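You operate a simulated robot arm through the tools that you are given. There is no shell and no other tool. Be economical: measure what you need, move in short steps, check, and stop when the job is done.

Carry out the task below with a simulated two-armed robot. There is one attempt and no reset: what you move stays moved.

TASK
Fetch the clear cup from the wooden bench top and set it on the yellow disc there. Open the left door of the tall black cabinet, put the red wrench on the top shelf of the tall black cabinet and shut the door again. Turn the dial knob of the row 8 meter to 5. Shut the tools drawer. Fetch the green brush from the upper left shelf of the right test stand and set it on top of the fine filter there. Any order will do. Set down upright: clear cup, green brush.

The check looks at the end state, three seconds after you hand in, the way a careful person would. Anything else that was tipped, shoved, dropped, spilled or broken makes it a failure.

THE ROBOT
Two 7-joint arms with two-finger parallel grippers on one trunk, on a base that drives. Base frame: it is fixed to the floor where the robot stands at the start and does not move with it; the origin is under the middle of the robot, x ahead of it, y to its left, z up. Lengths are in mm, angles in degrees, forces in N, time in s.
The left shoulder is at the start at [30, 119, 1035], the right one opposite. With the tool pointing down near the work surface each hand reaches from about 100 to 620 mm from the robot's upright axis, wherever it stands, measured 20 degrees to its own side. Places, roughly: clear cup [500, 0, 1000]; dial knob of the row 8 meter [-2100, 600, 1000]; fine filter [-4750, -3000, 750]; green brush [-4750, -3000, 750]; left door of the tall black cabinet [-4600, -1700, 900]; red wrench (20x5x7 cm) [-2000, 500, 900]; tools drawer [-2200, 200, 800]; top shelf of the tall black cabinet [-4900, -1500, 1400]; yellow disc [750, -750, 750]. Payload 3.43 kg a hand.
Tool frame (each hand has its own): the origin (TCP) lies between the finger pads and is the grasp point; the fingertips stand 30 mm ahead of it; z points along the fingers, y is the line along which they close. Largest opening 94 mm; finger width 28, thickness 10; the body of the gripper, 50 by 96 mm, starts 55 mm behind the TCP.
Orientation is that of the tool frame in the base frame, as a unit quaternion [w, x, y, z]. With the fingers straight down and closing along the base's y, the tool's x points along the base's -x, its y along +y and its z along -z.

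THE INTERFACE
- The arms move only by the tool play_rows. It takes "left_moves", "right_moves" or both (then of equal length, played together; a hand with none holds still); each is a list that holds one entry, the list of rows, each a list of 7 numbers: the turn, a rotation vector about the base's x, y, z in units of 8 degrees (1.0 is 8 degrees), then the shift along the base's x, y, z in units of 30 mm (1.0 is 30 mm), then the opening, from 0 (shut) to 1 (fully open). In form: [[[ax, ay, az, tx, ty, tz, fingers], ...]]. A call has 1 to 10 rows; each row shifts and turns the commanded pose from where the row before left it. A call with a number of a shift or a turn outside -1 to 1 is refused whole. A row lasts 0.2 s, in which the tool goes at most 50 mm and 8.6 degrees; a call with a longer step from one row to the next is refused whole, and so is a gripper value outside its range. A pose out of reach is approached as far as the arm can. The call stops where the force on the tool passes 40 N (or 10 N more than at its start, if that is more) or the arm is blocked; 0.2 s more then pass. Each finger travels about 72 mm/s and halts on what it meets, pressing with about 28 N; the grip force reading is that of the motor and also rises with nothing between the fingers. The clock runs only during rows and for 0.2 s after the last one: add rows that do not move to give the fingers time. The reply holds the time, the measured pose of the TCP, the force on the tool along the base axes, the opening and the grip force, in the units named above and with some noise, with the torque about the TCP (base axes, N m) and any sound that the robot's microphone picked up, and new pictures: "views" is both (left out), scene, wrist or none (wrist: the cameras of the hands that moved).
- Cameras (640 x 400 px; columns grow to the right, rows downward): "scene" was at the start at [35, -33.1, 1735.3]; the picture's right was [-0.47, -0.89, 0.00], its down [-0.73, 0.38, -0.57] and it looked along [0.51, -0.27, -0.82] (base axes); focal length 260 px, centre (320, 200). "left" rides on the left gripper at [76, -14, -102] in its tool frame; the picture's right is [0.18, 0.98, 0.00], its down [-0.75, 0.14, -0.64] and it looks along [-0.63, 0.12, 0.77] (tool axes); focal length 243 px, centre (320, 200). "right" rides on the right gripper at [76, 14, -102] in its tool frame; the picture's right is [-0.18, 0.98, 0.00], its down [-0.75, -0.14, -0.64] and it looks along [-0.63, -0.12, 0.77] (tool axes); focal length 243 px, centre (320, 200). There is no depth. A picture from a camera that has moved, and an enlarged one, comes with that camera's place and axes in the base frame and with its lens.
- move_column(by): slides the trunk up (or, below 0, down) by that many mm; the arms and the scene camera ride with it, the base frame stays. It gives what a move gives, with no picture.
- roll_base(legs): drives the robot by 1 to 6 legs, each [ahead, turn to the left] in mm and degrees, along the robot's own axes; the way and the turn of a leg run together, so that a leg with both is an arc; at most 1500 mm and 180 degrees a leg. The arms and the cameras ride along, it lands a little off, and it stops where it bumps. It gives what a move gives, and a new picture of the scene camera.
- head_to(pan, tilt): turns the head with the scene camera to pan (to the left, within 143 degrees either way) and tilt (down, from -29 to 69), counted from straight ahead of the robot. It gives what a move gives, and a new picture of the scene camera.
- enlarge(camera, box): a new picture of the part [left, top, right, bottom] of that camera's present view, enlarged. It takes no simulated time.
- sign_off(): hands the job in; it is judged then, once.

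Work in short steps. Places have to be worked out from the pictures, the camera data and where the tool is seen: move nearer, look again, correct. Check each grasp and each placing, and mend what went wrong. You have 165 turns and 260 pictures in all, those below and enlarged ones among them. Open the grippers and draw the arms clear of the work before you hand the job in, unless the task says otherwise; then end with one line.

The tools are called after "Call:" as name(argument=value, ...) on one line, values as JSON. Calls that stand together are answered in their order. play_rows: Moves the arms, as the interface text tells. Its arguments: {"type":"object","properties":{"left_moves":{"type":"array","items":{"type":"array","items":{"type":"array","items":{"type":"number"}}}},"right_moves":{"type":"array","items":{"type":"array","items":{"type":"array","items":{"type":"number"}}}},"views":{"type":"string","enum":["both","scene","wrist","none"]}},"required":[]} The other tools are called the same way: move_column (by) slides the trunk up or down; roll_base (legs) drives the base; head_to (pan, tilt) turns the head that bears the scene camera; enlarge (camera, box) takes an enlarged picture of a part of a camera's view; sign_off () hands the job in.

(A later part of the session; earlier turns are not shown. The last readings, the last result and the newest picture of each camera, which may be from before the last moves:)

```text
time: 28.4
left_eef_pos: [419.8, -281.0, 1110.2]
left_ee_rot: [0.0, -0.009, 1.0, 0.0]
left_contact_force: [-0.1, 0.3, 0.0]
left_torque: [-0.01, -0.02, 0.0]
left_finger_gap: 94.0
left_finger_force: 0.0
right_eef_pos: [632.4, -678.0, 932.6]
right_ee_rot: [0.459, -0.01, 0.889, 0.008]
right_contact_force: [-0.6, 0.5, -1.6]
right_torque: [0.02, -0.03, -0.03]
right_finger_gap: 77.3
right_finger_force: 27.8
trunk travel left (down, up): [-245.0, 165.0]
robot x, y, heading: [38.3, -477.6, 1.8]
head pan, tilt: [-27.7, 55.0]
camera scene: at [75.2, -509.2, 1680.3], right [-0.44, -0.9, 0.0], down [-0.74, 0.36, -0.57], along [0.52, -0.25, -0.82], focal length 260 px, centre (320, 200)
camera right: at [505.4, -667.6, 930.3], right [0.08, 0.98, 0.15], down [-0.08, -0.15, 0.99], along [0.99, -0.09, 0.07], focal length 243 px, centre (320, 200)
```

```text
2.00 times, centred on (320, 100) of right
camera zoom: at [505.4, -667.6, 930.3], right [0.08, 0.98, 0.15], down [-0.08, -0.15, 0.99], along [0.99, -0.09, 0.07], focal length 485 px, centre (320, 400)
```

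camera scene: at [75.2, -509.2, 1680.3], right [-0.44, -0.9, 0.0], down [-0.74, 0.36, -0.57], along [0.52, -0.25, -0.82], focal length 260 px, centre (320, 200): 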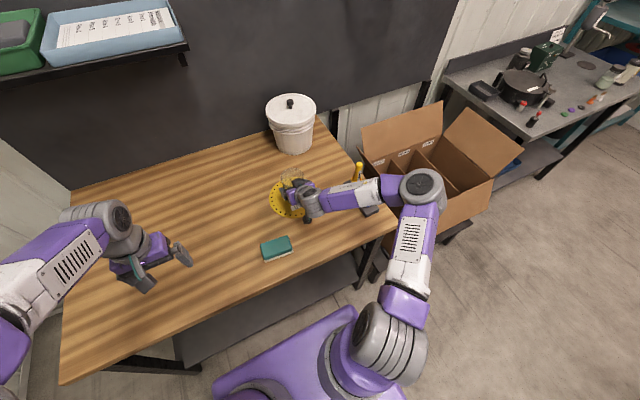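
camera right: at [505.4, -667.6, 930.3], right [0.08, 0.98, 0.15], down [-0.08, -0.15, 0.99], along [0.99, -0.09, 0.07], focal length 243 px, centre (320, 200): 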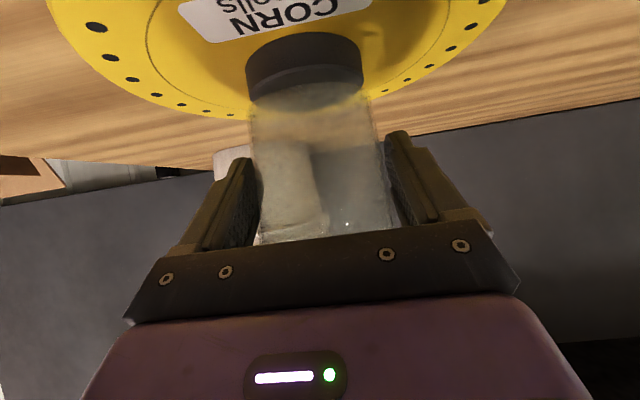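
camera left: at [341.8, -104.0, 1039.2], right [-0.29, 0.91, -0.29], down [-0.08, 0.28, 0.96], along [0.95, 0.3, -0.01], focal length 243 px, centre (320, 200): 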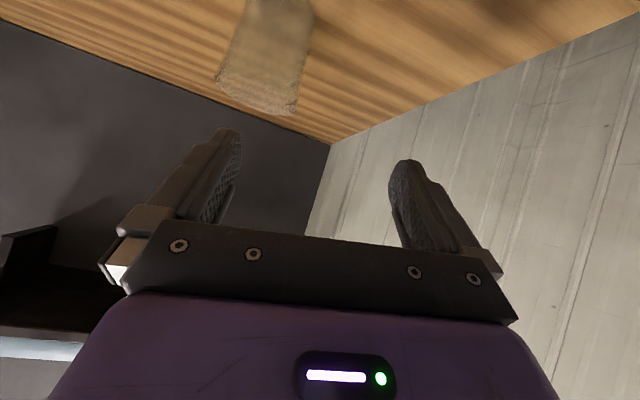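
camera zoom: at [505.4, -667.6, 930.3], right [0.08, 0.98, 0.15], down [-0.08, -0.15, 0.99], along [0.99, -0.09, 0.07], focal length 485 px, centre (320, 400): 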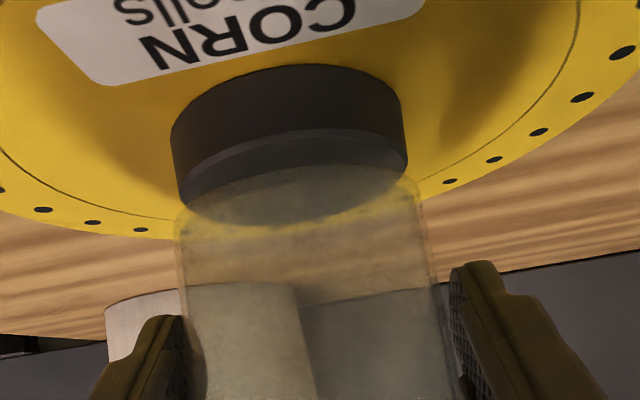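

About 8–10 mm remain. I step down slowly watching the force.

Call:
play_rows(right_moves=[[[0, 0, 0, 0, 0, -0.1, 0.7], [0, 0, 0, 0, 0, -0.1, 0.7], [0, 0, 0, 0, 0, 0, 0.7]]], views="wrist")

Call:
enlarge(camera="right", box=[160, 0, 480, 200])

```text
time: 29.2
left_eef_pos: [418.1, -280.3, 1110.2]
left_ee_rot: [0.001, -0.009, 1.0, 0.0]
left_contact_force: [0.1, 0.0, 0.3]
left_torque: [-0.01, -0.02, -0.01]
left_finger_gap: 93.7
left_finger_force: 0.1
right_eef_pos: [633.6, -679.0, 927.6]
right_ee_rot: [0.458, -0.01, 0.889, 0.008]
right_contact_force: [-0.4, 0.1, 0.2]
right_torque: [0.03, 0.0, 0.03]
right_finger_gap: 77.4
right_finger_force: 27.8
trunk travel left (down, up): [-245.0, 165.0]
robot x, y, heading: [42.2, -476.5, 1.3]
head pan, tilt: [-27.7, 55.0]
camera right: at [505.4, -667.8, 924.4], right [0.08, 0.98, 0.15], down [-0.08, -0.15, 0.99], along [0.99, -0.09, 0.07], focal length 243 px, centre (320, 200)
```

right: 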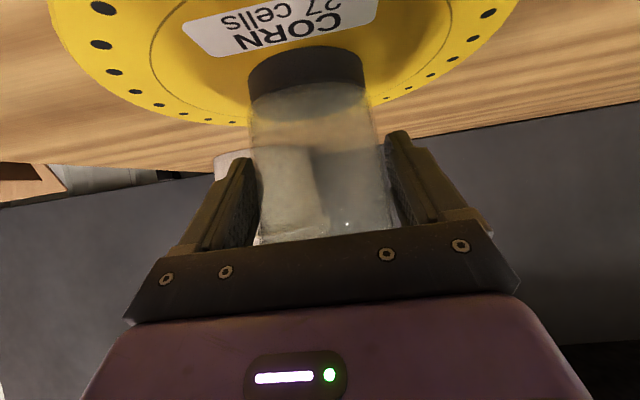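

```text
2.00 times, centred on (320, 100) of right
camera zoom: at [505.4, -667.8, 924.4], right [0.08, 0.98, 0.15], down [-0.08, -0.15, 0.99], along [0.99, -0.09, 0.07], focal length 485 px, centre (320, 400)
```

zoom: 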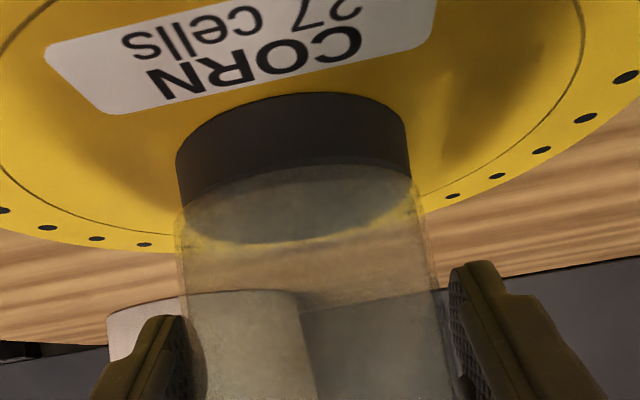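

Call:
play_rows(right_moves=[[[0, 0, 0, 0, 0, -0.1, 0.7], [0, 0, 0, 0, 0, -0.05, 0.7], [0, 0, 0, 0, 0, 0, 0.7]]], views="wrist")

Call:
enlarge(camera="right", box=[200, 0, 440, 150])

```text
time: 30.0
left_eef_pos: [416.8, -281.8, 1111.3]
left_ee_rot: [0.001, -0.008, 1.0, -0.001]
left_contact_force: [0.8, 0.3, -0.2]
left_torque: [-0.01, -0.01, 0.03]
left_finger_gap: 93.8
left_finger_force: 0.1
right_eef_pos: [632.7, -678.5, 924.5]
right_ee_rot: [0.459, -0.011, 0.889, 0.008]
right_contact_force: [-0.1, -1.1, 13.9]
right_torque: [-0.02, -0.16, -0.1]
right_finger_gap: 77.0
right_finger_force: 28.2
trunk travel left (down, up): [-245.0, 165.0]
robot x, y, heading: [38.9, -477.9, 1.7]
head pan, tilt: [-27.7, 55.0]
camera right: at [505.2, -667.1, 921.1], right [0.08, 0.98, 0.15], down [-0.09, -0.15, 0.99], along [0.99, -0.09, 0.07], focal length 243 px, centre (320, 200)
```

right: 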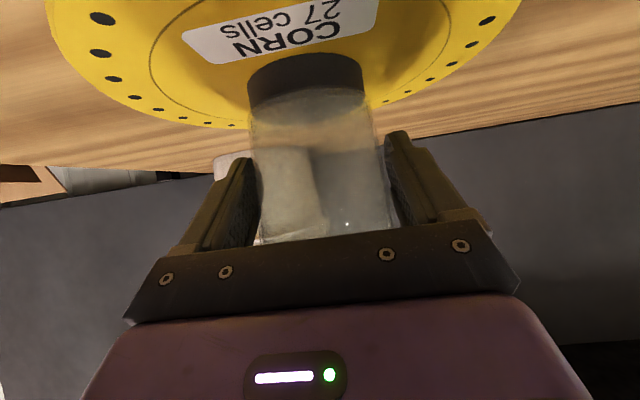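

```text
2.67 times, centred on (320, 75) of right
camera zoom: at [505.2, -667.1, 921.1], right [0.08, 0.98, 0.15], down [-0.09, -0.15, 0.99], along [0.99, -0.09, 0.07], focal length 647 px, centre (320, 533)
```

zoom: 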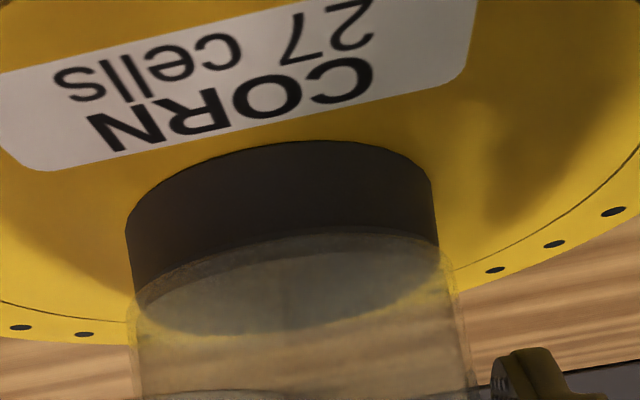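

Contact (14 N), well centred on the hub. I relieve the press slightly and open, then look.

Call:
play_rows(right_moves=[[[0, 0, 0, 0, 0, 0.04, 0.7], [0, 0, 0, 0, 0, 0, 0.82], [0, 0, 0, 0, 0, 0, 0.9], [0, 0, 0, 0, 0, 0, 1], [0, 0, 0, 0, 0, 0, 1]]], views="wrist")

```text
time: 31.2
left_eef_pos: [417.0, -280.6, 1110.7]
left_ee_rot: [0.001, -0.009, 1.0, 0.001]
left_contact_force: [0.4, -0.3, 0.0]
left_torque: [0.0, -0.02, 0.02]
left_finger_gap: 93.9
left_finger_force: 0.1
right_eef_pos: [633.2, -677.9, 923.7]
right_ee_rot: [0.458, -0.01, 0.889, 0.007]
right_contact_force: [-0.5, -0.1, -0.2]
right_torque: [-0.01, -0.01, 0.0]
right_finger_gap: 93.8
right_finger_force: 0.0
trunk travel left (down, up): [-245.0, 165.0]
robot x, y, heading: [38.3, -477.6, 1.9]
head pan, tilt: [-27.7, 55.0]
camera right: at [505.7, -667.2, 920.5], right [0.08, 0.98, 0.15], down [-0.08, -0.15, 0.99], along [0.99, -0.09, 0.07], focal length 243 px, centre (320, 200)
```

right: 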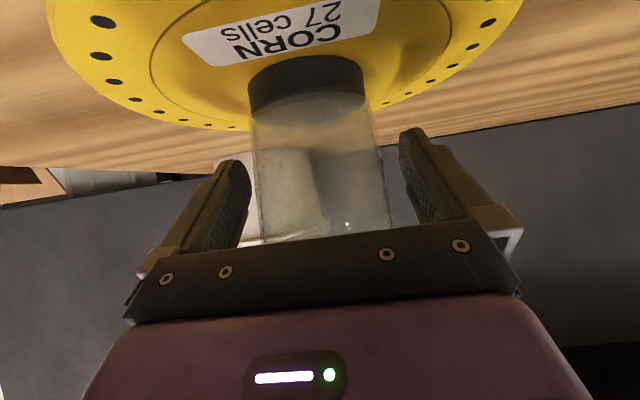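

Released. I back out straight and then rise.

Call:
play_rows(right_moves=[[[0, 0, 0, -0.6, 0, 0, 1], [0, 0, 0, -0.9, 0, 0, 1], [0, 0, 0, -0.9, 0, 0, 1], [0, 0, 0, -0.9, 0, 0.5, 1], [0, 0, 0, -0.9, 0, 0.9, 1], [0, 0, 0, -0.5, 0, 1, 1], [0, 0, 0, -0.5, 0, 1, 1], [0, 0, 0, -0.5, 0, 1, 1], [0, 0, 0, 0, 0, 1, 1]]], views="both")

Call:
enlarge(camera="scene", box=[230, 130, 390, 230])

```text
time: 33.2
left_eef_pos: [417.9, -280.6, 1111.1]
left_ee_rot: [0.0, -0.009, 1.0, 0.0]
left_contact_force: [0.7, -1.2, -0.6]
left_torque: [-0.01, 0.01, 0.03]
left_finger_gap: 94.1
left_finger_force: 0.1
right_eef_pos: [479.4, -680.7, 1086.7]
right_ee_rot: [0.458, -0.009, 0.889, 0.007]
right_contact_force: [0.6, 0.1, -0.8]
right_torque: [-0.02, -0.05, -0.01]
right_finger_gap: 93.7
right_finger_force: 0.0
right hand out of reach, approached as far as the arm can: row 7, 8
trunk travel left (down, up): [-245.0, 165.0]
robot x, y, heading: [38.6, -479.3, 1.9]
head pan, tilt: [-27.7, 55.0]
camera scene: at [75.0, -509.2, 1680.3], right [-0.44, -0.9, 0.0], down [-0.74, 0.36, -0.57], along [0.52, -0.25, -0.82], focal length 260 px, centre (320, 200)
camera right: at [353.0, -670.5, 1084.0], right [0.08, 0.98, 0.15], down [-0.08, -0.15, 0.99], along [0.99, -0.09, 0.07], focal length 243 px, centre (320, 200)
```

scene: 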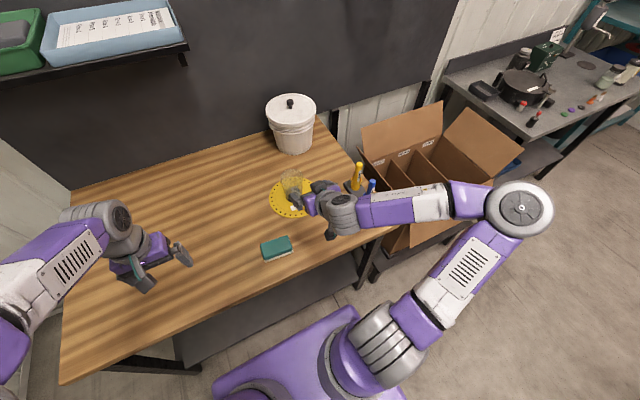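
right: 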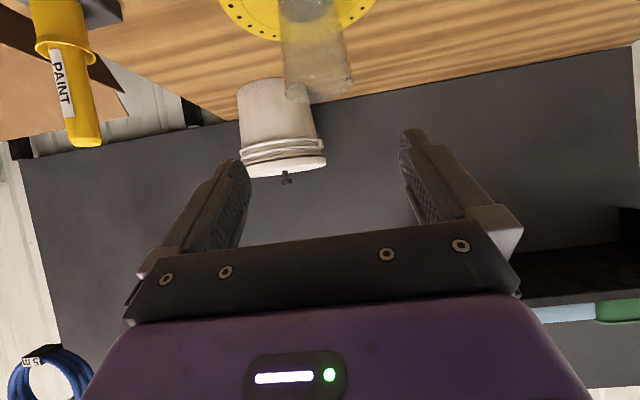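

```text
4.00 times, centred on (310, 180) of scene
camera zoom: at [75.0, -509.2, 1680.3], right [-0.44, -0.9, 0.0], down [-0.74, 0.36, -0.57], along [0.52, -0.25, -0.82], focal length 1039 px, centre (360, 280)
```

zoom: 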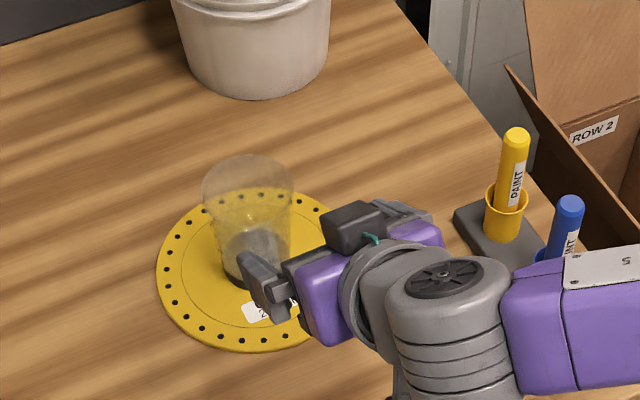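

The cup stands upright on the disc's hub. I back the base off, then restore the right hand to tool-down.

Call:
roll_base(legs=[[-350, 0]])

Call:
play_rows(right_moves=[[[0, 0.7, 0, -0.6, 0.3, 0.2, 1], [0, 0.7, 0, -0.6, 0.3, 0.2, 1], [0, 0.7, 0, -0.6, 0.3, 0.2, 1], [0, 0.7, 0, -0.6, 0.3, 0.2, 1], [0, 0.7, 0, -0.6, 0.3, 0.2, 1], [0, 0.7, 0, -0.6, 0.3, 0.2, 1], [0, 0.7, 0, -0.6, 0.3, 0.2, 1], [0, 0.7, 0, 0, 0, 0.2, 1], [0, 0.7, 0, 0, 0, 0.2, 1], [0, 0.5, 0, 0, 0, 0.2, 0.5]]], views="none")

Call:
head_to(pan=135, tilt=20)

```text
time: 35.5
left_eef_pos: [67.8, -291.0, 1110.9]
left_ee_rot: [0.001, -0.009, 1.0, 0.0]
left_contact_force: [0.3, 0.6, -0.2]
left_torque: [-0.01, -0.03, -0.02]
left_finger_gap: 93.9
left_finger_force: 0.1
right_eef_pos: [130.6, -692.2, 1085.9]
right_ee_rot: [0.458, -0.01, 0.889, 0.007]
right_contact_force: [-0.1, -0.5, 0.3]
right_torque: [-0.03, -0.01, 0.01]
right_finger_gap: 93.9
right_finger_force: 0.1
trunk travel left (down, up): [-245.0, 165.0]
robot x, y, heading: [-309.0, -490.9, 1.8]
head pan, tilt: [-27.7, 55.0]
camera scene: at [-275.5, -519.8, 1680.3], right [-0.44, -0.9, 0.0], down [-0.74, 0.36, -0.57], along [0.52, -0.25, -0.82], focal length 260 px, centre (320, 200)
```

scene: 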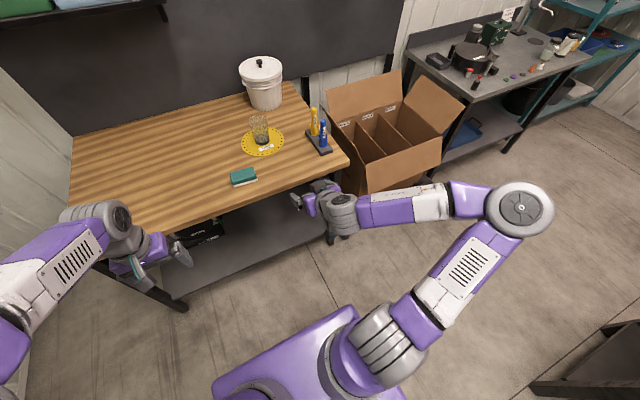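

```text
time: 37.7
left_eef_pos: [69.0, -291.5, 1110.0]
left_ee_rot: [0.0, -0.009, 1.0, 0.0]
left_contact_force: [0.1, -0.5, 0.8]
left_torque: [0.0, -0.02, 0.02]
left_finger_gap: 93.8
left_finger_force: 0.0
right_eef_pos: [4.6, -627.9, 1147.4]
right_ee_rot: [0.001, -0.006, 1.0, 0.012]
right_contact_force: [0.1, 1.4, -0.3]
right_torque: [-0.03, -0.02, 0.01]
right_finger_gap: 46.8
right_finger_force: 0.0
trunk travel left (down, up): [-245.0, 165.0]
robot x, y, heading: [-311.5, -485.4, 2.0]
head pan, tilt: [-27.7, 55.0]
```

```text
time: 40.2
left_eef_pos: [68.1, -292.4, 1109.8]
left_ee_rot: [0.001, -0.009, 1.0, 0.0]
left_contact_force: [0.3, -0.2, 0.8]
left_torque: [0.01, -0.01, 0.02]
left_finger_gap: 94.2
left_finger_force: 0.1
right_eef_pos: [4.3, -628.5, 1146.7]
right_ee_rot: [0.001, -0.006, 1.0, 0.012]
right_contact_force: [0.1, -0.7, -0.5]
right_torque: [-0.02, 0.03, -0.02]
right_finger_gap: 47.2
right_finger_force: 0.1
trunk travel left (down, up): [-245.0, 165.0]
robot x, y, heading: [-311.4, -486.4, 1.6]
head pan, tilt: [135.0, 20.0]
camera scene: at [-407.3, -424.4, 1732.4], right [0.69, 0.73, 0.0], down [0.25, -0.23, -0.94], along [-0.68, 0.64, -0.34], focal length 260 px, centre (320, 200)
```

scene: 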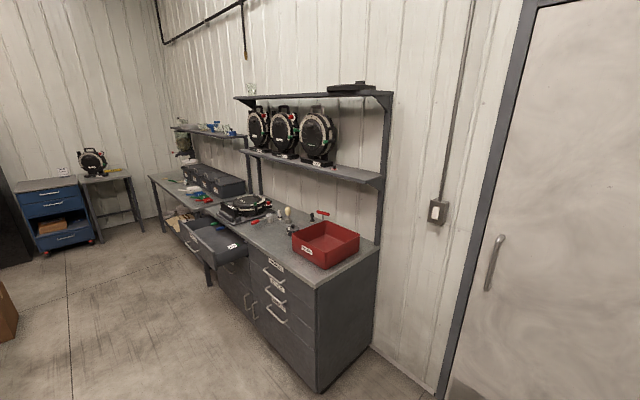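

I see the counter with an open drawer. Zooming.

Call:
enlarge(camera="scene", box=[140, 80, 400, 280])

Call:
head_to(pan=-143, tilt=20)

```text
2.00 times, centred on (270, 180) of scene
camera zoom: at [-407.3, -424.4, 1732.4], right [0.69, 0.73, 0.0], down [0.25, -0.23, -0.94], along [-0.68, 0.64, -0.34], focal length 519 px, centre (420, 240)
```

zoom: 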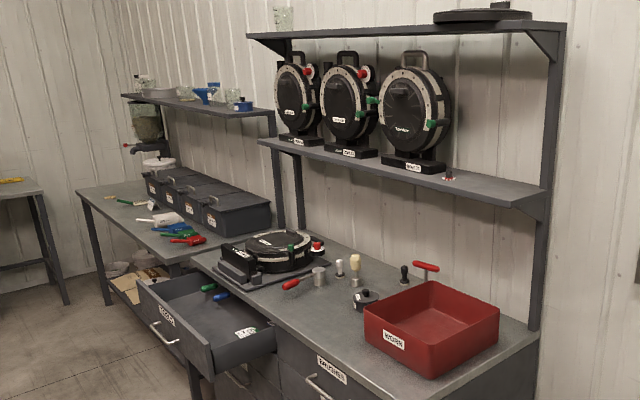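

```text
time: 44.0
left_eef_pos: [68.4, -291.9, 1110.5]
left_ee_rot: [0.001, -0.009, 1.0, 0.0]
left_contact_force: [0.5, 0.1, 0.4]
left_torque: [0.04, -0.01, 0.01]
left_finger_gap: 93.8
left_finger_force: 0.1
right_eef_pos: [5.1, -629.1, 1146.3]
right_ee_rot: [0.001, -0.007, 1.0, 0.012]
right_contact_force: [-0.6, -0.4, 0.0]
right_torque: [0.0, -0.01, 0.0]
right_finger_gap: 46.8
right_finger_force: 0.1
trunk travel left (down, up): [-245.0, 165.0]
robot x, y, heading: [-309.1, -493.9, 1.7]
head pan, tilt: [-143.0, 20.0]
camera scene: at [-412.1, -546.5, 1732.4], right [-0.63, 0.78, 0.0], down [0.27, 0.21, -0.94], along [-0.73, -0.59, -0.34], focal length 260 px, centre (320, 200)
```

scene: 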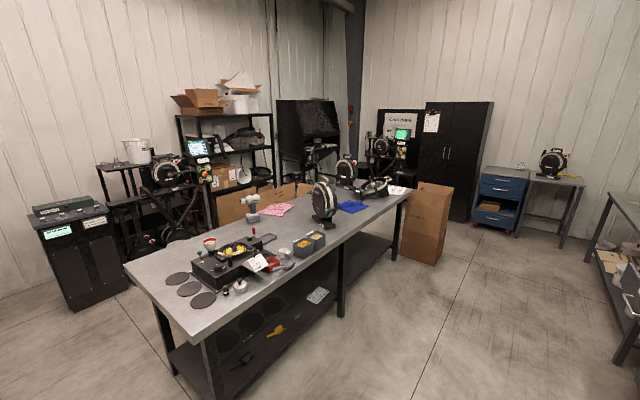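

Counter front is at y≈260 with the open drawer to y≈10; the aisle is clear. I back down the aisle to x≈−2050 and turn left to face the counter.

Call:
roll_base(legs=[[-1500, 1.5], [-200, 0], [0, 86.5]])

Call:
head_to(pan=0, tilt=35)

```text
time: 56.2
left_eef_pos: [-2184.7, -174.2, 1110.8]
left_ee_rot: [0.001, -0.693, 0.721, 0.001]
left_contact_force: [-0.7, -0.2, 0.3]
left_torque: [-0.01, -0.02, -0.03]
left_finger_gap: 94.1
left_finger_force: 0.0
right_eef_pos: [-1851.2, -257.7, 1147.5]
right_ee_rot: [-0.008, -0.691, 0.723, 0.009]
right_contact_force: [0.2, -0.3, -0.6]
right_torque: [0.0, 0.02, -0.01]
right_finger_gap: 46.9
right_finger_force: 0.2
trunk travel left (down, up): [-245.0, 165.0]
robot x, y, heading: [-2010.0, -560.1, 88.7]
head pan, tilt: [-143.0, 20.0]
camera scene: at [-1956.1, -669.3, 1732.4], right [-0.81, -0.58, 0.0], down [-0.2, 0.28, -0.94], along [0.55, -0.77, -0.34], focal length 260 px, centre (320, 200)
```

scene: 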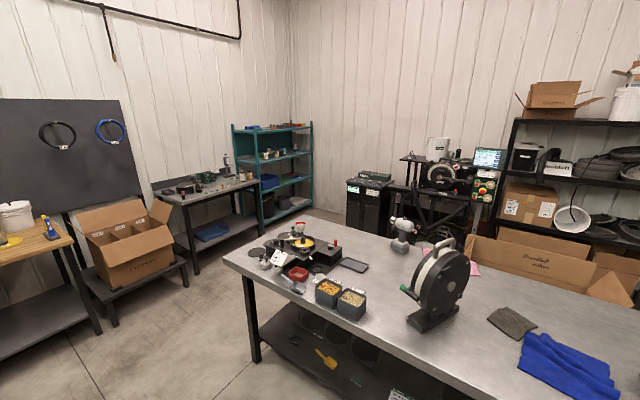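

```text
time: 58.5
left_eef_pos: [-2185.6, -174.3, 1110.4]
left_ee_rot: [0.001, -0.693, 0.721, 0.0]
left_contact_force: [1.3, -1.4, 0.0]
left_torque: [0.01, -0.01, 0.01]
left_finger_gap: 93.8
left_finger_force: 0.1
right_eef_pos: [-1851.9, -256.2, 1146.8]
right_ee_rot: [-0.008, -0.691, 0.723, 0.009]
right_contact_force: [-0.3, 0.5, 0.3]
right_torque: [0.03, -0.01, -0.03]
right_finger_gap: 46.8
right_finger_force: 0.0
trunk travel left (down, up): [-245.0, 165.0]
robot x, y, heading: [-2012.8, -565.8, 88.3]
head pan, tilt: [0.0, 35.0]
camera scene: at [-2007.6, -505.5, 1708.6], right [1.0, -0.03, 0.0], down [-0.02, -0.57, -0.82], along [0.02, 0.82, -0.57], focal length 260 px, centre (320, 200)
```

scene: 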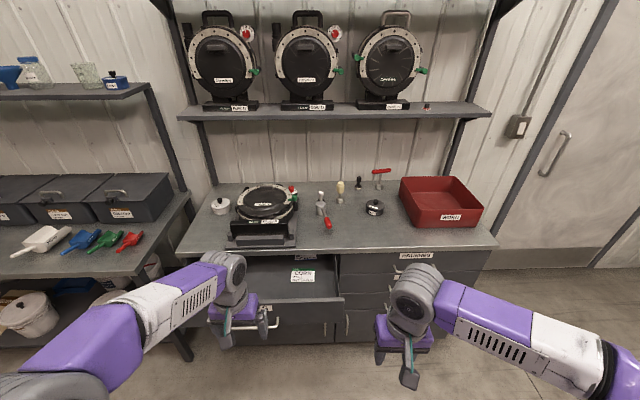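

Call:
enlarge(camera="scene", box=[180, 150, 500, 350])

Call:
enlarge(camera="scene", box=[170, 0, 450, 120])

Call:
enlarge(camera="scene", box=[220, 170, 320, 250])

```text
2.00 times, centred on (340, 250) of scene
camera zoom: at [-2007.6, -505.5, 1708.6], right [1.0, -0.03, 0.0], down [-0.02, -0.57, -0.82], along [0.02, 0.82, -0.57], focal length 519 px, centre (280, 100)
```

zoom: 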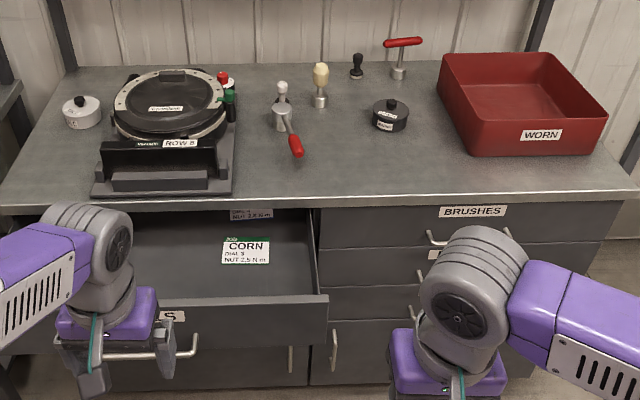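

```text
2.29 times, centred on (310, 60) of scene
camera zoom: at [-2007.6, -505.5, 1708.6], right [1.0, -0.03, 0.0], down [-0.02, -0.57, -0.82], along [0.02, 0.82, -0.57], focal length 594 px, centre (343, 520)
```

zoom: 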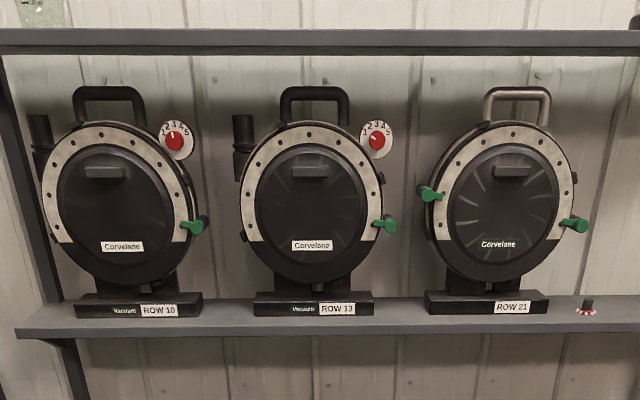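

```text
5.00 times, centred on (270, 210) of scene
camera zoom: at [-2007.6, -505.5, 1708.6], right [1.0, -0.03, 0.0], down [-0.02, -0.57, -0.82], along [0.02, 0.82, -0.57], focal length 1299 px, centre (570, 150)
```

zoom: 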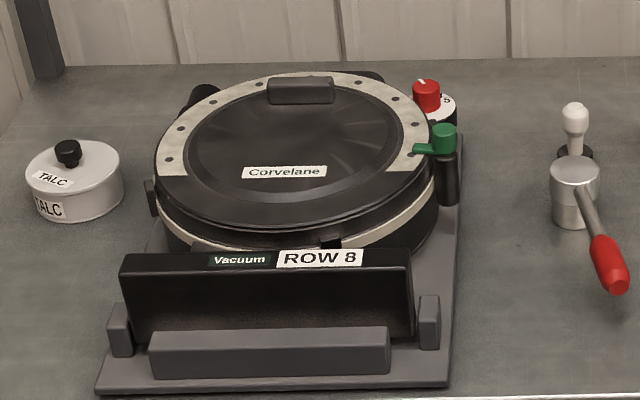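

The row 8 meter lies flat on the counter, its red dial knob at ≈(−2128,617,~1000); the red wrench is the silver-headed tool with the red handle at ≈(−1980,610). First the open drawer: I drive 200 mm closer and lower the closed left hand in front of its face.

Call:
play_rows(left_moves=[[[0, 0, 0, 0, -1, 0, 0.5], [0, 0, 0, 0, -1, 0, 0], [0, 0, 0, 0, -1, 0, 0], [0, 0, 0, 0, 0, 0, 0]]], views="none")

Call:
roll_base(legs=[[150, 0]])

Call:
head_to(pan=15, tilt=55)

```text
time: 59.5
left_eef_pos: [-2183.5, -264.9, 1107.9]
left_ee_rot: [0.0, -0.693, 0.721, -0.001]
left_contact_force: [0.1, 0.1, -0.4]
left_torque: [-0.01, -0.03, 0.02]
left_finger_gap: 0.2
left_finger_force: 27.7
right_eef_pos: [-1851.9, -256.3, 1146.8]
right_ee_rot: [-0.007, -0.69, 0.723, 0.008]
right_contact_force: [0.4, 0.6, -0.1]
right_torque: [0.01, 0.0, 0.0]
right_finger_gap: 47.0
right_finger_force: 0.1
trunk travel left (down, up): [-245.0, 165.0]
robot x, y, heading: [-2009.5, -564.5, 88.5]
head pan, tilt: [0.0, 35.0]
```

```text
time: 60.9
left_eef_pos: [-2180.7, -114.2, 1108.6]
left_ee_rot: [0.0, -0.695, 0.719, 0.0]
left_contact_force: [-0.1, 0.0, 0.2]
left_torque: [-0.03, -0.02, 0.02]
left_finger_gap: 0.0
left_finger_force: 28.3
right_eef_pos: [-1850.3, -104.7, 1147.0]
right_ee_rot: [-0.009, -0.692, 0.722, 0.01]
right_contact_force: [-0.4, 0.9, -0.2]
right_torque: [-0.04, 0.03, 0.0]
right_finger_gap: 47.0
right_finger_force: 0.1
trunk travel left (down, up): [-245.0, 165.0]
robot x, y, heading: [-2011.1, -415.0, 89.0]
head pan, tilt: [0.0, 35.0]
camera scene: at [-2004.3, -353.4, 1708.5], right [1.0, -0.02, 0.0], down [-0.01, -0.57, -0.82], along [0.02, 0.82, -0.57], focal length 260 px, centre (320, 200)
```

scene: 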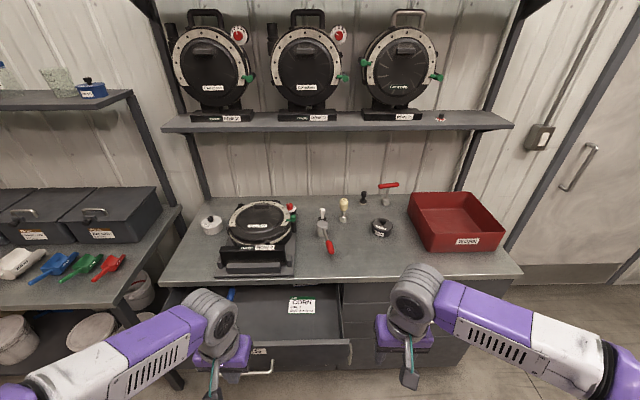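

```text
time: 61.7
left_eef_pos: [-2180.6, -115.3, 1108.6]
left_ee_rot: [0.0, -0.695, 0.719, 0.0]
left_contact_force: [-0.2, -0.2, -0.6]
left_torque: [-0.01, 0.0, -0.03]
left_finger_gap: 0.3
left_finger_force: 28.1
right_eef_pos: [-1849.3, -104.4, 1147.3]
right_ee_rot: [-0.008, -0.693, 0.721, 0.01]
right_contact_force: [0.9, 0.1, -0.3]
right_torque: [-0.04, -0.02, -0.01]
right_finger_gap: 46.9
right_finger_force: 0.1
trunk travel left (down, up): [-245.0, 165.0]
robot x, y, heading: [-2008.3, -412.3, 88.7]
head pan, tilt: [15.0, 55.0]
camera scene: at [-2023.3, -373.0, 1680.4], right [0.97, 0.24, 0.0], down [0.19, -0.8, -0.57], along [-0.14, 0.56, -0.82], focal length 260 px, centre (320, 200)
```

scene: 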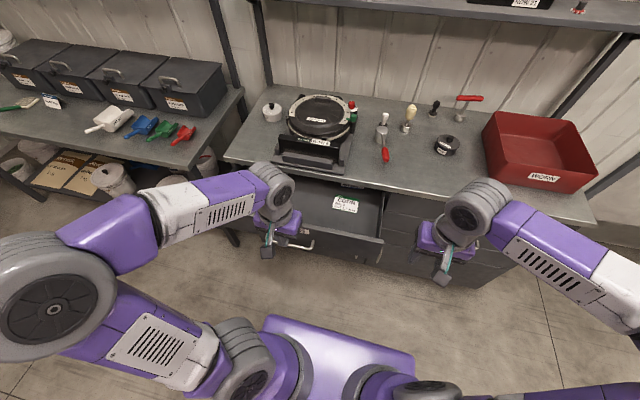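

The drawer's face is about y≈80, needing ~165 mm push. I lower the closed left hand in front of it.

Call:
play_rows(left_moves=[[[0, 0, 0, -0.3, 0.3, -1, 0], [0, 0, 0, -0.2, 0.3, -1, 0], [0, 0, 0, 0, 0.3, -1, 0], [0, 0, 0, 0, 0.3, -1, 0], [0, 0, 0, 0, 0, -1, 0], [0, 0, 0, 0, 0, -1, 0], [0, 0, 0, 0, 0, -1, 0], [0, 0, 0, 0, 0, -1, 0], [0, 0, 0, 0, 0, -0.7, 0], [0, 0, 0, 0, 0, 0, 0]]], views="both")

```text
time: 63.9
left_eef_pos: [-2195.9, -77.1, 847.3]
left_ee_rot: [0.001, -0.695, 0.719, 0.0]
left_contact_force: [-0.4, -0.8, 0.5]
left_torque: [-0.01, -0.02, 0.01]
left_finger_gap: 0.2
left_finger_force: 28.2
right_eef_pos: [-1848.6, -105.4, 1147.9]
right_ee_rot: [-0.008, -0.693, 0.721, 0.01]
right_contact_force: [-0.2, 0.3, 0.4]
right_torque: [-0.02, -0.01, 0.01]
right_finger_gap: 47.0
right_finger_force: 0.1
trunk travel left (down, up): [-245.0, 165.0]
robot x, y, heading: [-2004.4, -412.7, 88.9]
head pan, tilt: [15.0, 55.0]
camera scene: at [-2023.3, -373.2, 1680.4], right [0.97, 0.24, 0.0], down [0.19, -0.8, -0.57], along [-0.14, 0.56, -0.82], focal length 260 px, centre (320, 200)
camera left: at [-2183.6, -153.6, 950.3], right [-0.99, -0.15, 0.0], down [-0.12, 0.76, 0.64], along [-0.1, 0.64, -0.77], focal length 243 px, centre (320, 200)
```

scene: 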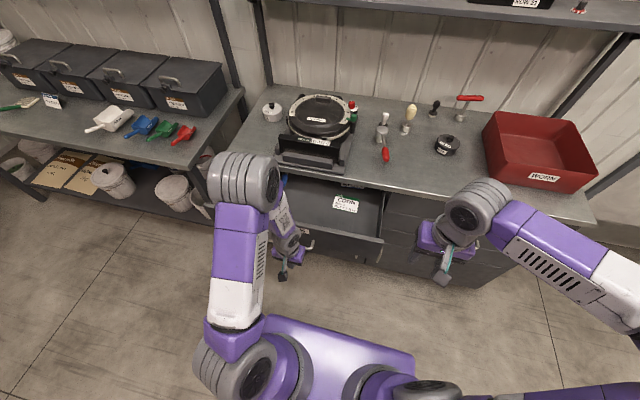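
left: 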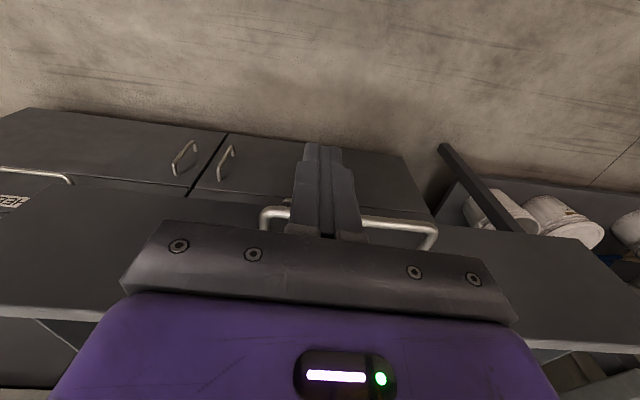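

The handle is at z≈750, panel top ≈853. I tilt the fingers forward 40° so that the hand body clears the counter edge, then push.

Call:
play_rows(left_moves=[[[1, 0, 0, 0, 0, -0.2, 0], [1, 0, 0, 0, 0, -0.2, 0], [1, 0, 0, 0, 0, -0.2, 0], [1, 0, 0, 0, 0, -0.2, 0], [1, 0, 0, 0, 0, 0, 0], [0, 0, 0, 0, 1, 0, 0], [0, 0, 0, 0, 1, 0, 0], [0, 0, 0, 0, 1, 0, 0], [0, 0, 0, 0, 1, 0, 0], [0, 0, 0, 0, 0, 0, 0]]], views="both")

```text
time: 66.1
left_eef_pos: [-2197.8, 56.7, 812.8]
left_ee_rot: [0.238, -0.653, 0.676, 0.246]
left_contact_force: [-0.3, -0.9, 1.0]
left_torque: [0.05, -0.02, -0.03]
left_finger_gap: 0.0
left_finger_force: 27.7
left hand out of reach, approached as far as the arm can: row 4, 5
right_eef_pos: [-1850.3, -105.8, 1147.5]
right_ee_rot: [-0.007, -0.692, 0.721, 0.01]
right_contact_force: [-0.5, 0.3, -0.2]
right_torque: [-0.02, 0.0, 0.0]
right_finger_gap: 47.2
right_finger_force: 0.2
trunk travel left (down, up): [-245.0, 165.0]
robot x, y, heading: [-2005.7, -409.6, 88.8]
head pan, tilt: [15.0, 55.0]
camera scene: at [-2023.2, -373.9, 1680.4], right [0.97, 0.24, 0.0], down [0.19, -0.8, -0.57], along [-0.14, 0.56, -0.82], focal length 260 px, centre (320, 200)
camera left: at [-2185.2, -66.0, 842.2], right [-0.99, -0.11, -0.1], down [-0.12, 0.17, 0.98], along [-0.1, 0.98, -0.18], focal length 243 px, centre (320, 200)
```

scene: 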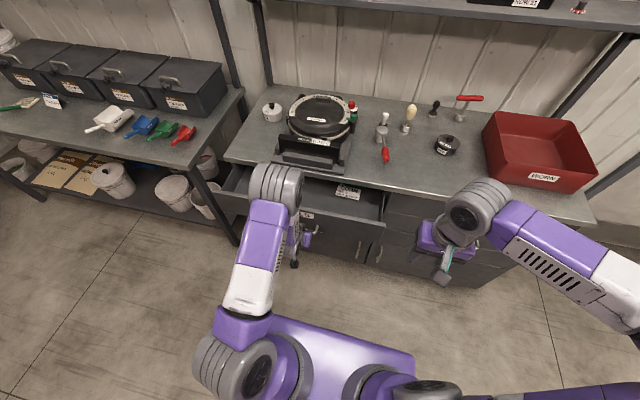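
left: 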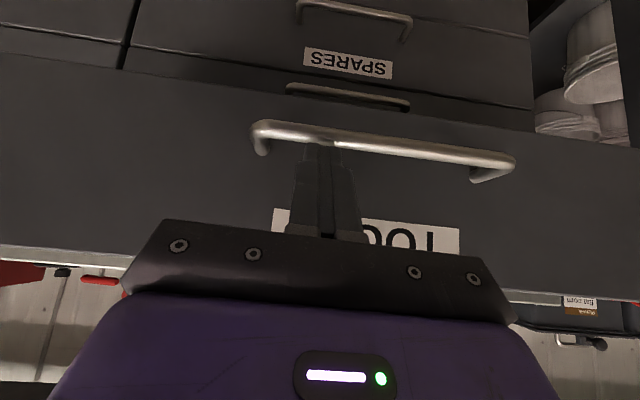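

It is the TOOLS drawer. I keep pushing forward.

Call:
play_rows(left_moves=[[[0, 0, 0, 0, 0.9, 0, 0], [0, 0, 0, 0, 0.9, 0, 0], [0, 0, 0, 0, 0.9, 0, 0], [0, 0, 0, 0, 0.9, 0, 0], [0, 0, 0, 0, 0, 0, 0]]], views="scene")

```text
time: 67.3
left_eef_pos: [-2197.2, 165.2, 808.6]
left_ee_rot: [0.238, -0.652, 0.676, 0.246]
left_contact_force: [-0.2, 0.2, -0.1]
left_torque: [-0.04, -0.01, -0.01]
left_finger_gap: 0.1
left_finger_force: 27.3
right_eef_pos: [-1849.7, -105.7, 1147.2]
right_ee_rot: [-0.008, -0.693, 0.72, 0.009]
right_contact_force: [0.8, 0.3, -1.1]
right_torque: [0.02, -0.02, 0.02]
right_finger_gap: 47.0
right_finger_force: 0.0
trunk travel left (down, up): [-245.0, 165.0]
robot x, y, heading: [-2006.2, -415.1, 89.1]
head pan, tilt: [15.0, 55.0]
camera scene: at [-2023.2, -373.3, 1680.3], right [0.97, 0.24, 0.0], down [0.19, -0.8, -0.57], along [-0.14, 0.56, -0.82], focal length 260 px, centre (320, 200)
```

scene: 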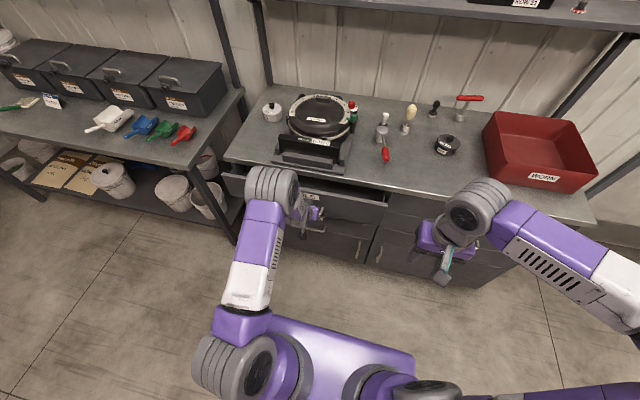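

Call:
play_rows(left_moves=[[[0, 0, 0, 0, 0.8, 0, 0], [0, 0, 0, 0, 0.8, 0, 0], [0, 0, 0, 0, 0.8, 0, 0], [0, 0, 0, 0, 0, 0, 0]]], views="both")

```text
time: 68.3
left_eef_pos: [-2199.4, 237.4, 810.5]
left_ee_rot: [0.238, -0.653, 0.675, 0.247]
left_contact_force: [0.1, 0.5, 0.7]
left_torque: [-0.01, -0.03, -0.01]
left_finger_gap: 0.0
left_finger_force: 27.8
right_eef_pos: [-1850.0, -105.4, 1146.9]
right_ee_rot: [-0.008, -0.693, 0.721, 0.009]
right_contact_force: [-0.7, -0.4, 0.2]
right_torque: [-0.01, 0.01, 0.01]
right_finger_gap: 47.0
right_finger_force: 0.1
trunk travel left (down, up): [-245.0, 165.0]
robot x, y, heading: [-2007.7, -411.7, 88.7]
head pan, tilt: [15.0, 55.0]
camera scene: at [-2023.3, -373.1, 1680.3], right [0.97, 0.24, 0.0], down [0.19, -0.8, -0.57], along [-0.14, 0.56, -0.82], focal length 260 px, centre (320, 200)
camera left: at [-2186.6, 115.1, 840.2], right [-0.99, -0.11, -0.1], down [-0.12, 0.17, 0.98], along [-0.1, 0.98, -0.18], focal length 243 px, centre (320, 200)
```

scene: 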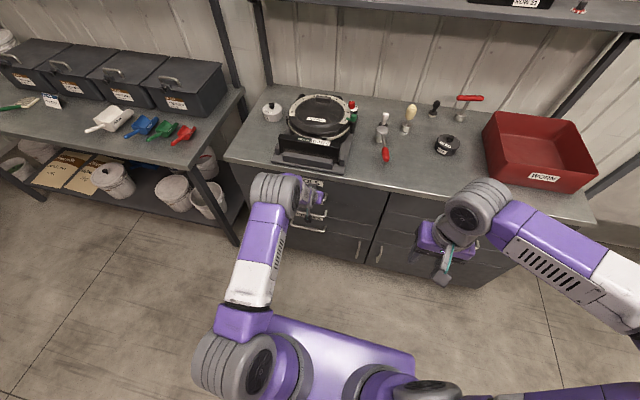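
left: 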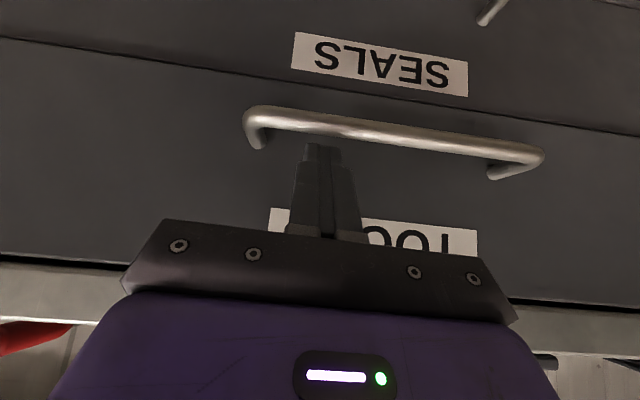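

Nearly flush; push until resistance is felt.

Call:
play_rows(left_moves=[[[0, 0, 0, 0, 0.3, 0, 0], [0, 0, 0, 0, 0.3, 0, 0], [0, 0, 0, 0, 0.3, 0, 0], [0, 0, 0, 0, 0.3, 0, 0], [0, 0, 0, 0, 0, 0, 0]]], views="wrist")

```text
time: 69.2
left_eef_pos: [-2197.7, 257.8, 805.8]
left_ee_rot: [0.23, -0.656, 0.678, 0.238]
left_contact_force: [0.4, -18.2, 8.8]
left_torque: [-0.11, 0.0, 0.03]
left_finger_gap: 0.0
left_finger_force: 28.0
right_eef_pos: [-1849.1, -109.3, 1149.2]
right_ee_rot: [-0.006, -0.693, 0.72, 0.011]
right_contact_force: [-0.4, 0.3, 0.4]
right_torque: [0.04, 0.0, 0.02]
right_finger_gap: 46.9
right_finger_force: 0.0
trunk travel left (down, up): [-245.0, 165.0]
robot x, y, heading: [-2005.4, -416.5, 88.9]
head pan, tilt: [15.0, 55.0]
stopped in row 4 (left hand): the force on the tool passed its limit at 49 N (the readings are from after the stop); the commanded pose is now the measured one
camera left: at [-2185.6, 134.9, 837.9], right [-0.99, -0.12, -0.09], down [-0.12, 0.19, 0.98], along [-0.1, 0.97, -0.2], focal length 243 px, centre (320, 200)
```

left: 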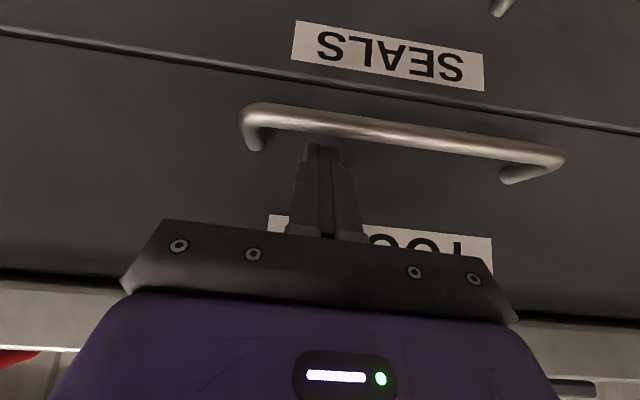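

Drawer shut. I retract the left hand and return it to tool-down above.

Call:
play_rows(left_moves=[[[0, 0, 0, 0, -0.9, 0, 0], [0, 0, 0, 0, -1, 0, 0], [0, 0, 0, 0, -1, 0, 0], [0, 0, 0, 0, -1, 0.3, 0], [0, 0, 0, 0, -1, 1, 0], [-1, 0, 0, 0, -0.8, 1, 0], [-1, 0, 0, 0, -0.8, 1, 0], [-1, 0, 0, 0, -0.8, 1, 0.3], [-1, 0, 0, 0, -0.8, 1, 0.6], [-0.8, 0, 0, 0, -0.5, 1, 1]]], views="none")

Call:
move_column(by=160)

Call:
play_rows(left_moves=[[[0, 0, 0, 0, 0, 1, 1], [0, 0, 0, 0, 0, 1, 1], [0, 0, 0, 0, 0, 1, 1], [0, 0, 0, 0, 0, 1, 1], [0, 0, 0, 0, 0, 1, 1]]], views="both")

```text
time: 71.4
left_eef_pos: [-2197.3, 2.5, 993.8]
left_ee_rot: [0.004, -0.695, 0.719, 0.003]
left_contact_force: [-0.4, -0.5, -0.6]
left_torque: [0.0, -0.02, -0.04]
left_finger_gap: 94.0
left_finger_force: 0.0
right_eef_pos: [-1850.4, -106.1, 1146.4]
right_ee_rot: [-0.007, -0.693, 0.721, 0.009]
right_contact_force: [-0.2, 0.3, 0.2]
right_torque: [0.01, 0.0, 0.0]
right_finger_gap: 46.8
right_finger_force: 0.1
trunk travel left (down, up): [-245.0, 165.0]
robot x, y, heading: [-2006.6, -414.3, 88.6]
head pan, tilt: [15.0, 55.0]
```

```text
time: 73.2
left_eef_pos: [-2198.4, 4.5, 1154.5]
left_ee_rot: [0.004, -0.695, 0.719, 0.003]
left_contact_force: [-0.6, -0.3, 0.5]
left_torque: [-0.02, 0.0, 0.02]
left_finger_gap: 93.9
left_finger_force: 0.0
right_eef_pos: [-1850.1, -105.1, 1307.0]
right_ee_rot: [-0.008, -0.693, 0.721, 0.01]
right_contact_force: [0.7, 0.5, -0.1]
right_torque: [0.0, -0.01, -0.03]
right_finger_gap: 47.1
right_finger_force: 0.0
trunk travel left (down, up): [-405.0, 5.0]
robot x, y, heading: [-2005.3, -417.0, 88.6]
head pan, tilt: [15.0, 55.0]
```

```text
time: 74.5
left_eef_pos: [-2197.5, 4.8, 1303.4]
left_ee_rot: [0.005, -0.695, 0.719, 0.004]
left_contact_force: [0.1, 0.1, 0.3]
left_torque: [-0.03, -0.01, 0.0]
left_finger_gap: 94.1
left_finger_force: 0.1
right_eef_pos: [-1851.0, -106.5, 1306.6]
right_ee_rot: [-0.008, -0.693, 0.721, 0.01]
right_contact_force: [0.1, -0.3, -0.4]
right_torque: [0.0, -0.01, -0.01]
right_finger_gap: 47.4
right_finger_force: 0.0
trunk travel left (down, up): [-405.0, 5.0]
robot x, y, heading: [-2003.7, -413.5, 89.1]
head pan, tilt: [15.0, 55.0]
camera scene: at [-2023.4, -373.7, 1840.3], right [0.97, 0.24, 0.0], down [0.2, -0.8, -0.57], along [-0.14, 0.56, -0.82], focal length 260 px, centre (320, 200)
camera left: at [-2185.1, -72.4, 1405.4], right [-0.99, -0.15, 0.0], down [-0.12, 0.75, 0.65], along [-0.1, 0.64, -0.76], focal length 243 px, centre (320, 200)
```

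scene: 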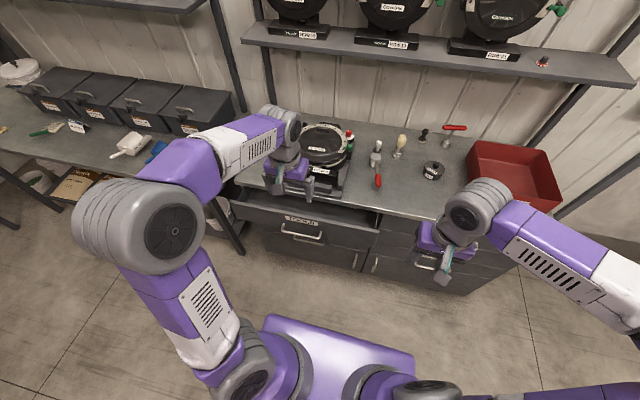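
left: 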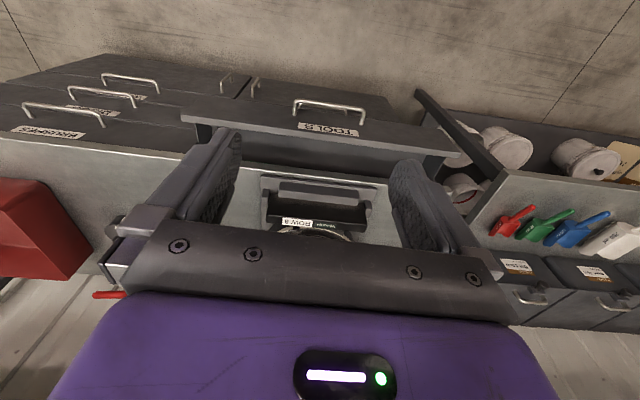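

The drawer came back out—likely my fingertip hooked the handle on retreat. I go again: lower the trunk, tilt the closed left hand, higher on the panel this time (above the handle).

Call:
move_column(by=-160)

Call:
play_rows(left_moves=[[[1, 0, 0, 0, -0.5, -0.9, 0.5], [1, 0, 0, 0, -0.5, -1, 0], [1, 0, 0, 0, -0.5, -1, 0], [1, 0, 0, 0, 0, -1, 0], [1, 0, 0, 0, 0, -1, 0], [0, 0, 0, 0, 0, -1, 0], [0, 0, 0, 0, 0, -1, 0], [0, 0, 0, 0, 0, -1, 0], [0, 0, 0, 0, 0, -1, 0], [0, 0, 0, 0, 0, -0.6, 0]]], views="both")

```text
time: 76.3
left_eef_pos: [-2199.6, 4.0, 1144.2]
left_ee_rot: [0.003, -0.695, 0.719, 0.003]
left_contact_force: [-0.9, -1.0, 0.0]
left_torque: [0.01, 0.01, 0.0]
left_finger_gap: 94.1
left_finger_force: 0.1
right_eef_pos: [-1849.4, -106.1, 1148.1]
right_ee_rot: [-0.008, -0.693, 0.721, 0.009]
right_contact_force: [-0.1, -0.3, 0.6]
right_torque: [0.0, 0.0, -0.04]
right_finger_gap: 47.1
right_finger_force: 0.1
trunk travel left (down, up): [-245.0, 165.0]
robot x, y, heading: [-2005.5, -415.7, 89.0]
head pan, tilt: [15.0, 55.0]
```

```text
time: 78.5
left_eef_pos: [-2206.1, -4.6, 874.1]
left_ee_rot: [0.241, -0.652, 0.674, 0.249]
left_contact_force: [0.5, 0.2, -0.3]
left_torque: [-0.04, -0.01, -0.02]
left_finger_gap: 0.0
left_finger_force: 27.6
left hand out of reach, approached as far as the arm can: row 4, 5, 6
right_eef_pos: [-1849.4, -106.0, 1148.2]
right_ee_rot: [-0.008, -0.694, 0.72, 0.008]
right_contact_force: [-0.2, -0.4, 0.1]
right_torque: [-0.02, -0.01, 0.01]
right_finger_gap: 47.1
right_finger_force: 0.0
trunk travel left (down, up): [-245.0, 165.0]
robot x, y, heading: [-2005.9, -415.0, 88.8]
head pan, tilt: [15.0, 55.0]
camera scene: at [-2023.9, -373.4, 1680.3], right [0.97, 0.24, 0.0], down [0.2, -0.8, -0.57], along [-0.14, 0.56, -0.82], focal length 260 px, centre (320, 200)
camera left: at [-2193.9, -127.8, 902.3], right [-0.99, -0.12, -0.1], down [-0.12, 0.16, 0.98], along [-0.1, 0.98, -0.17], focal length 243 px, centre (320, 200)
```

scene: 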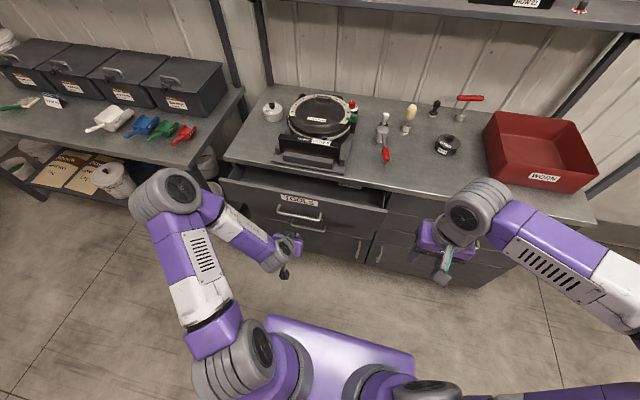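
left: 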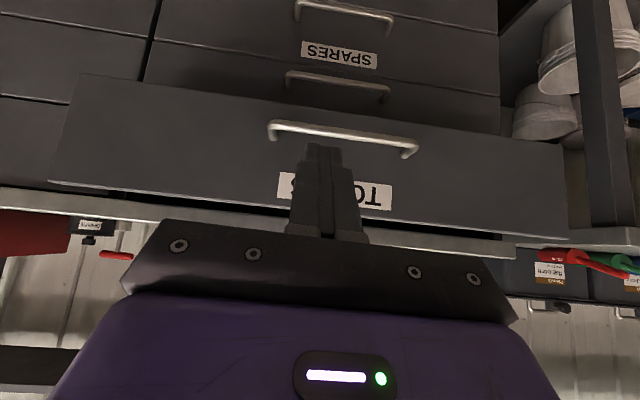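

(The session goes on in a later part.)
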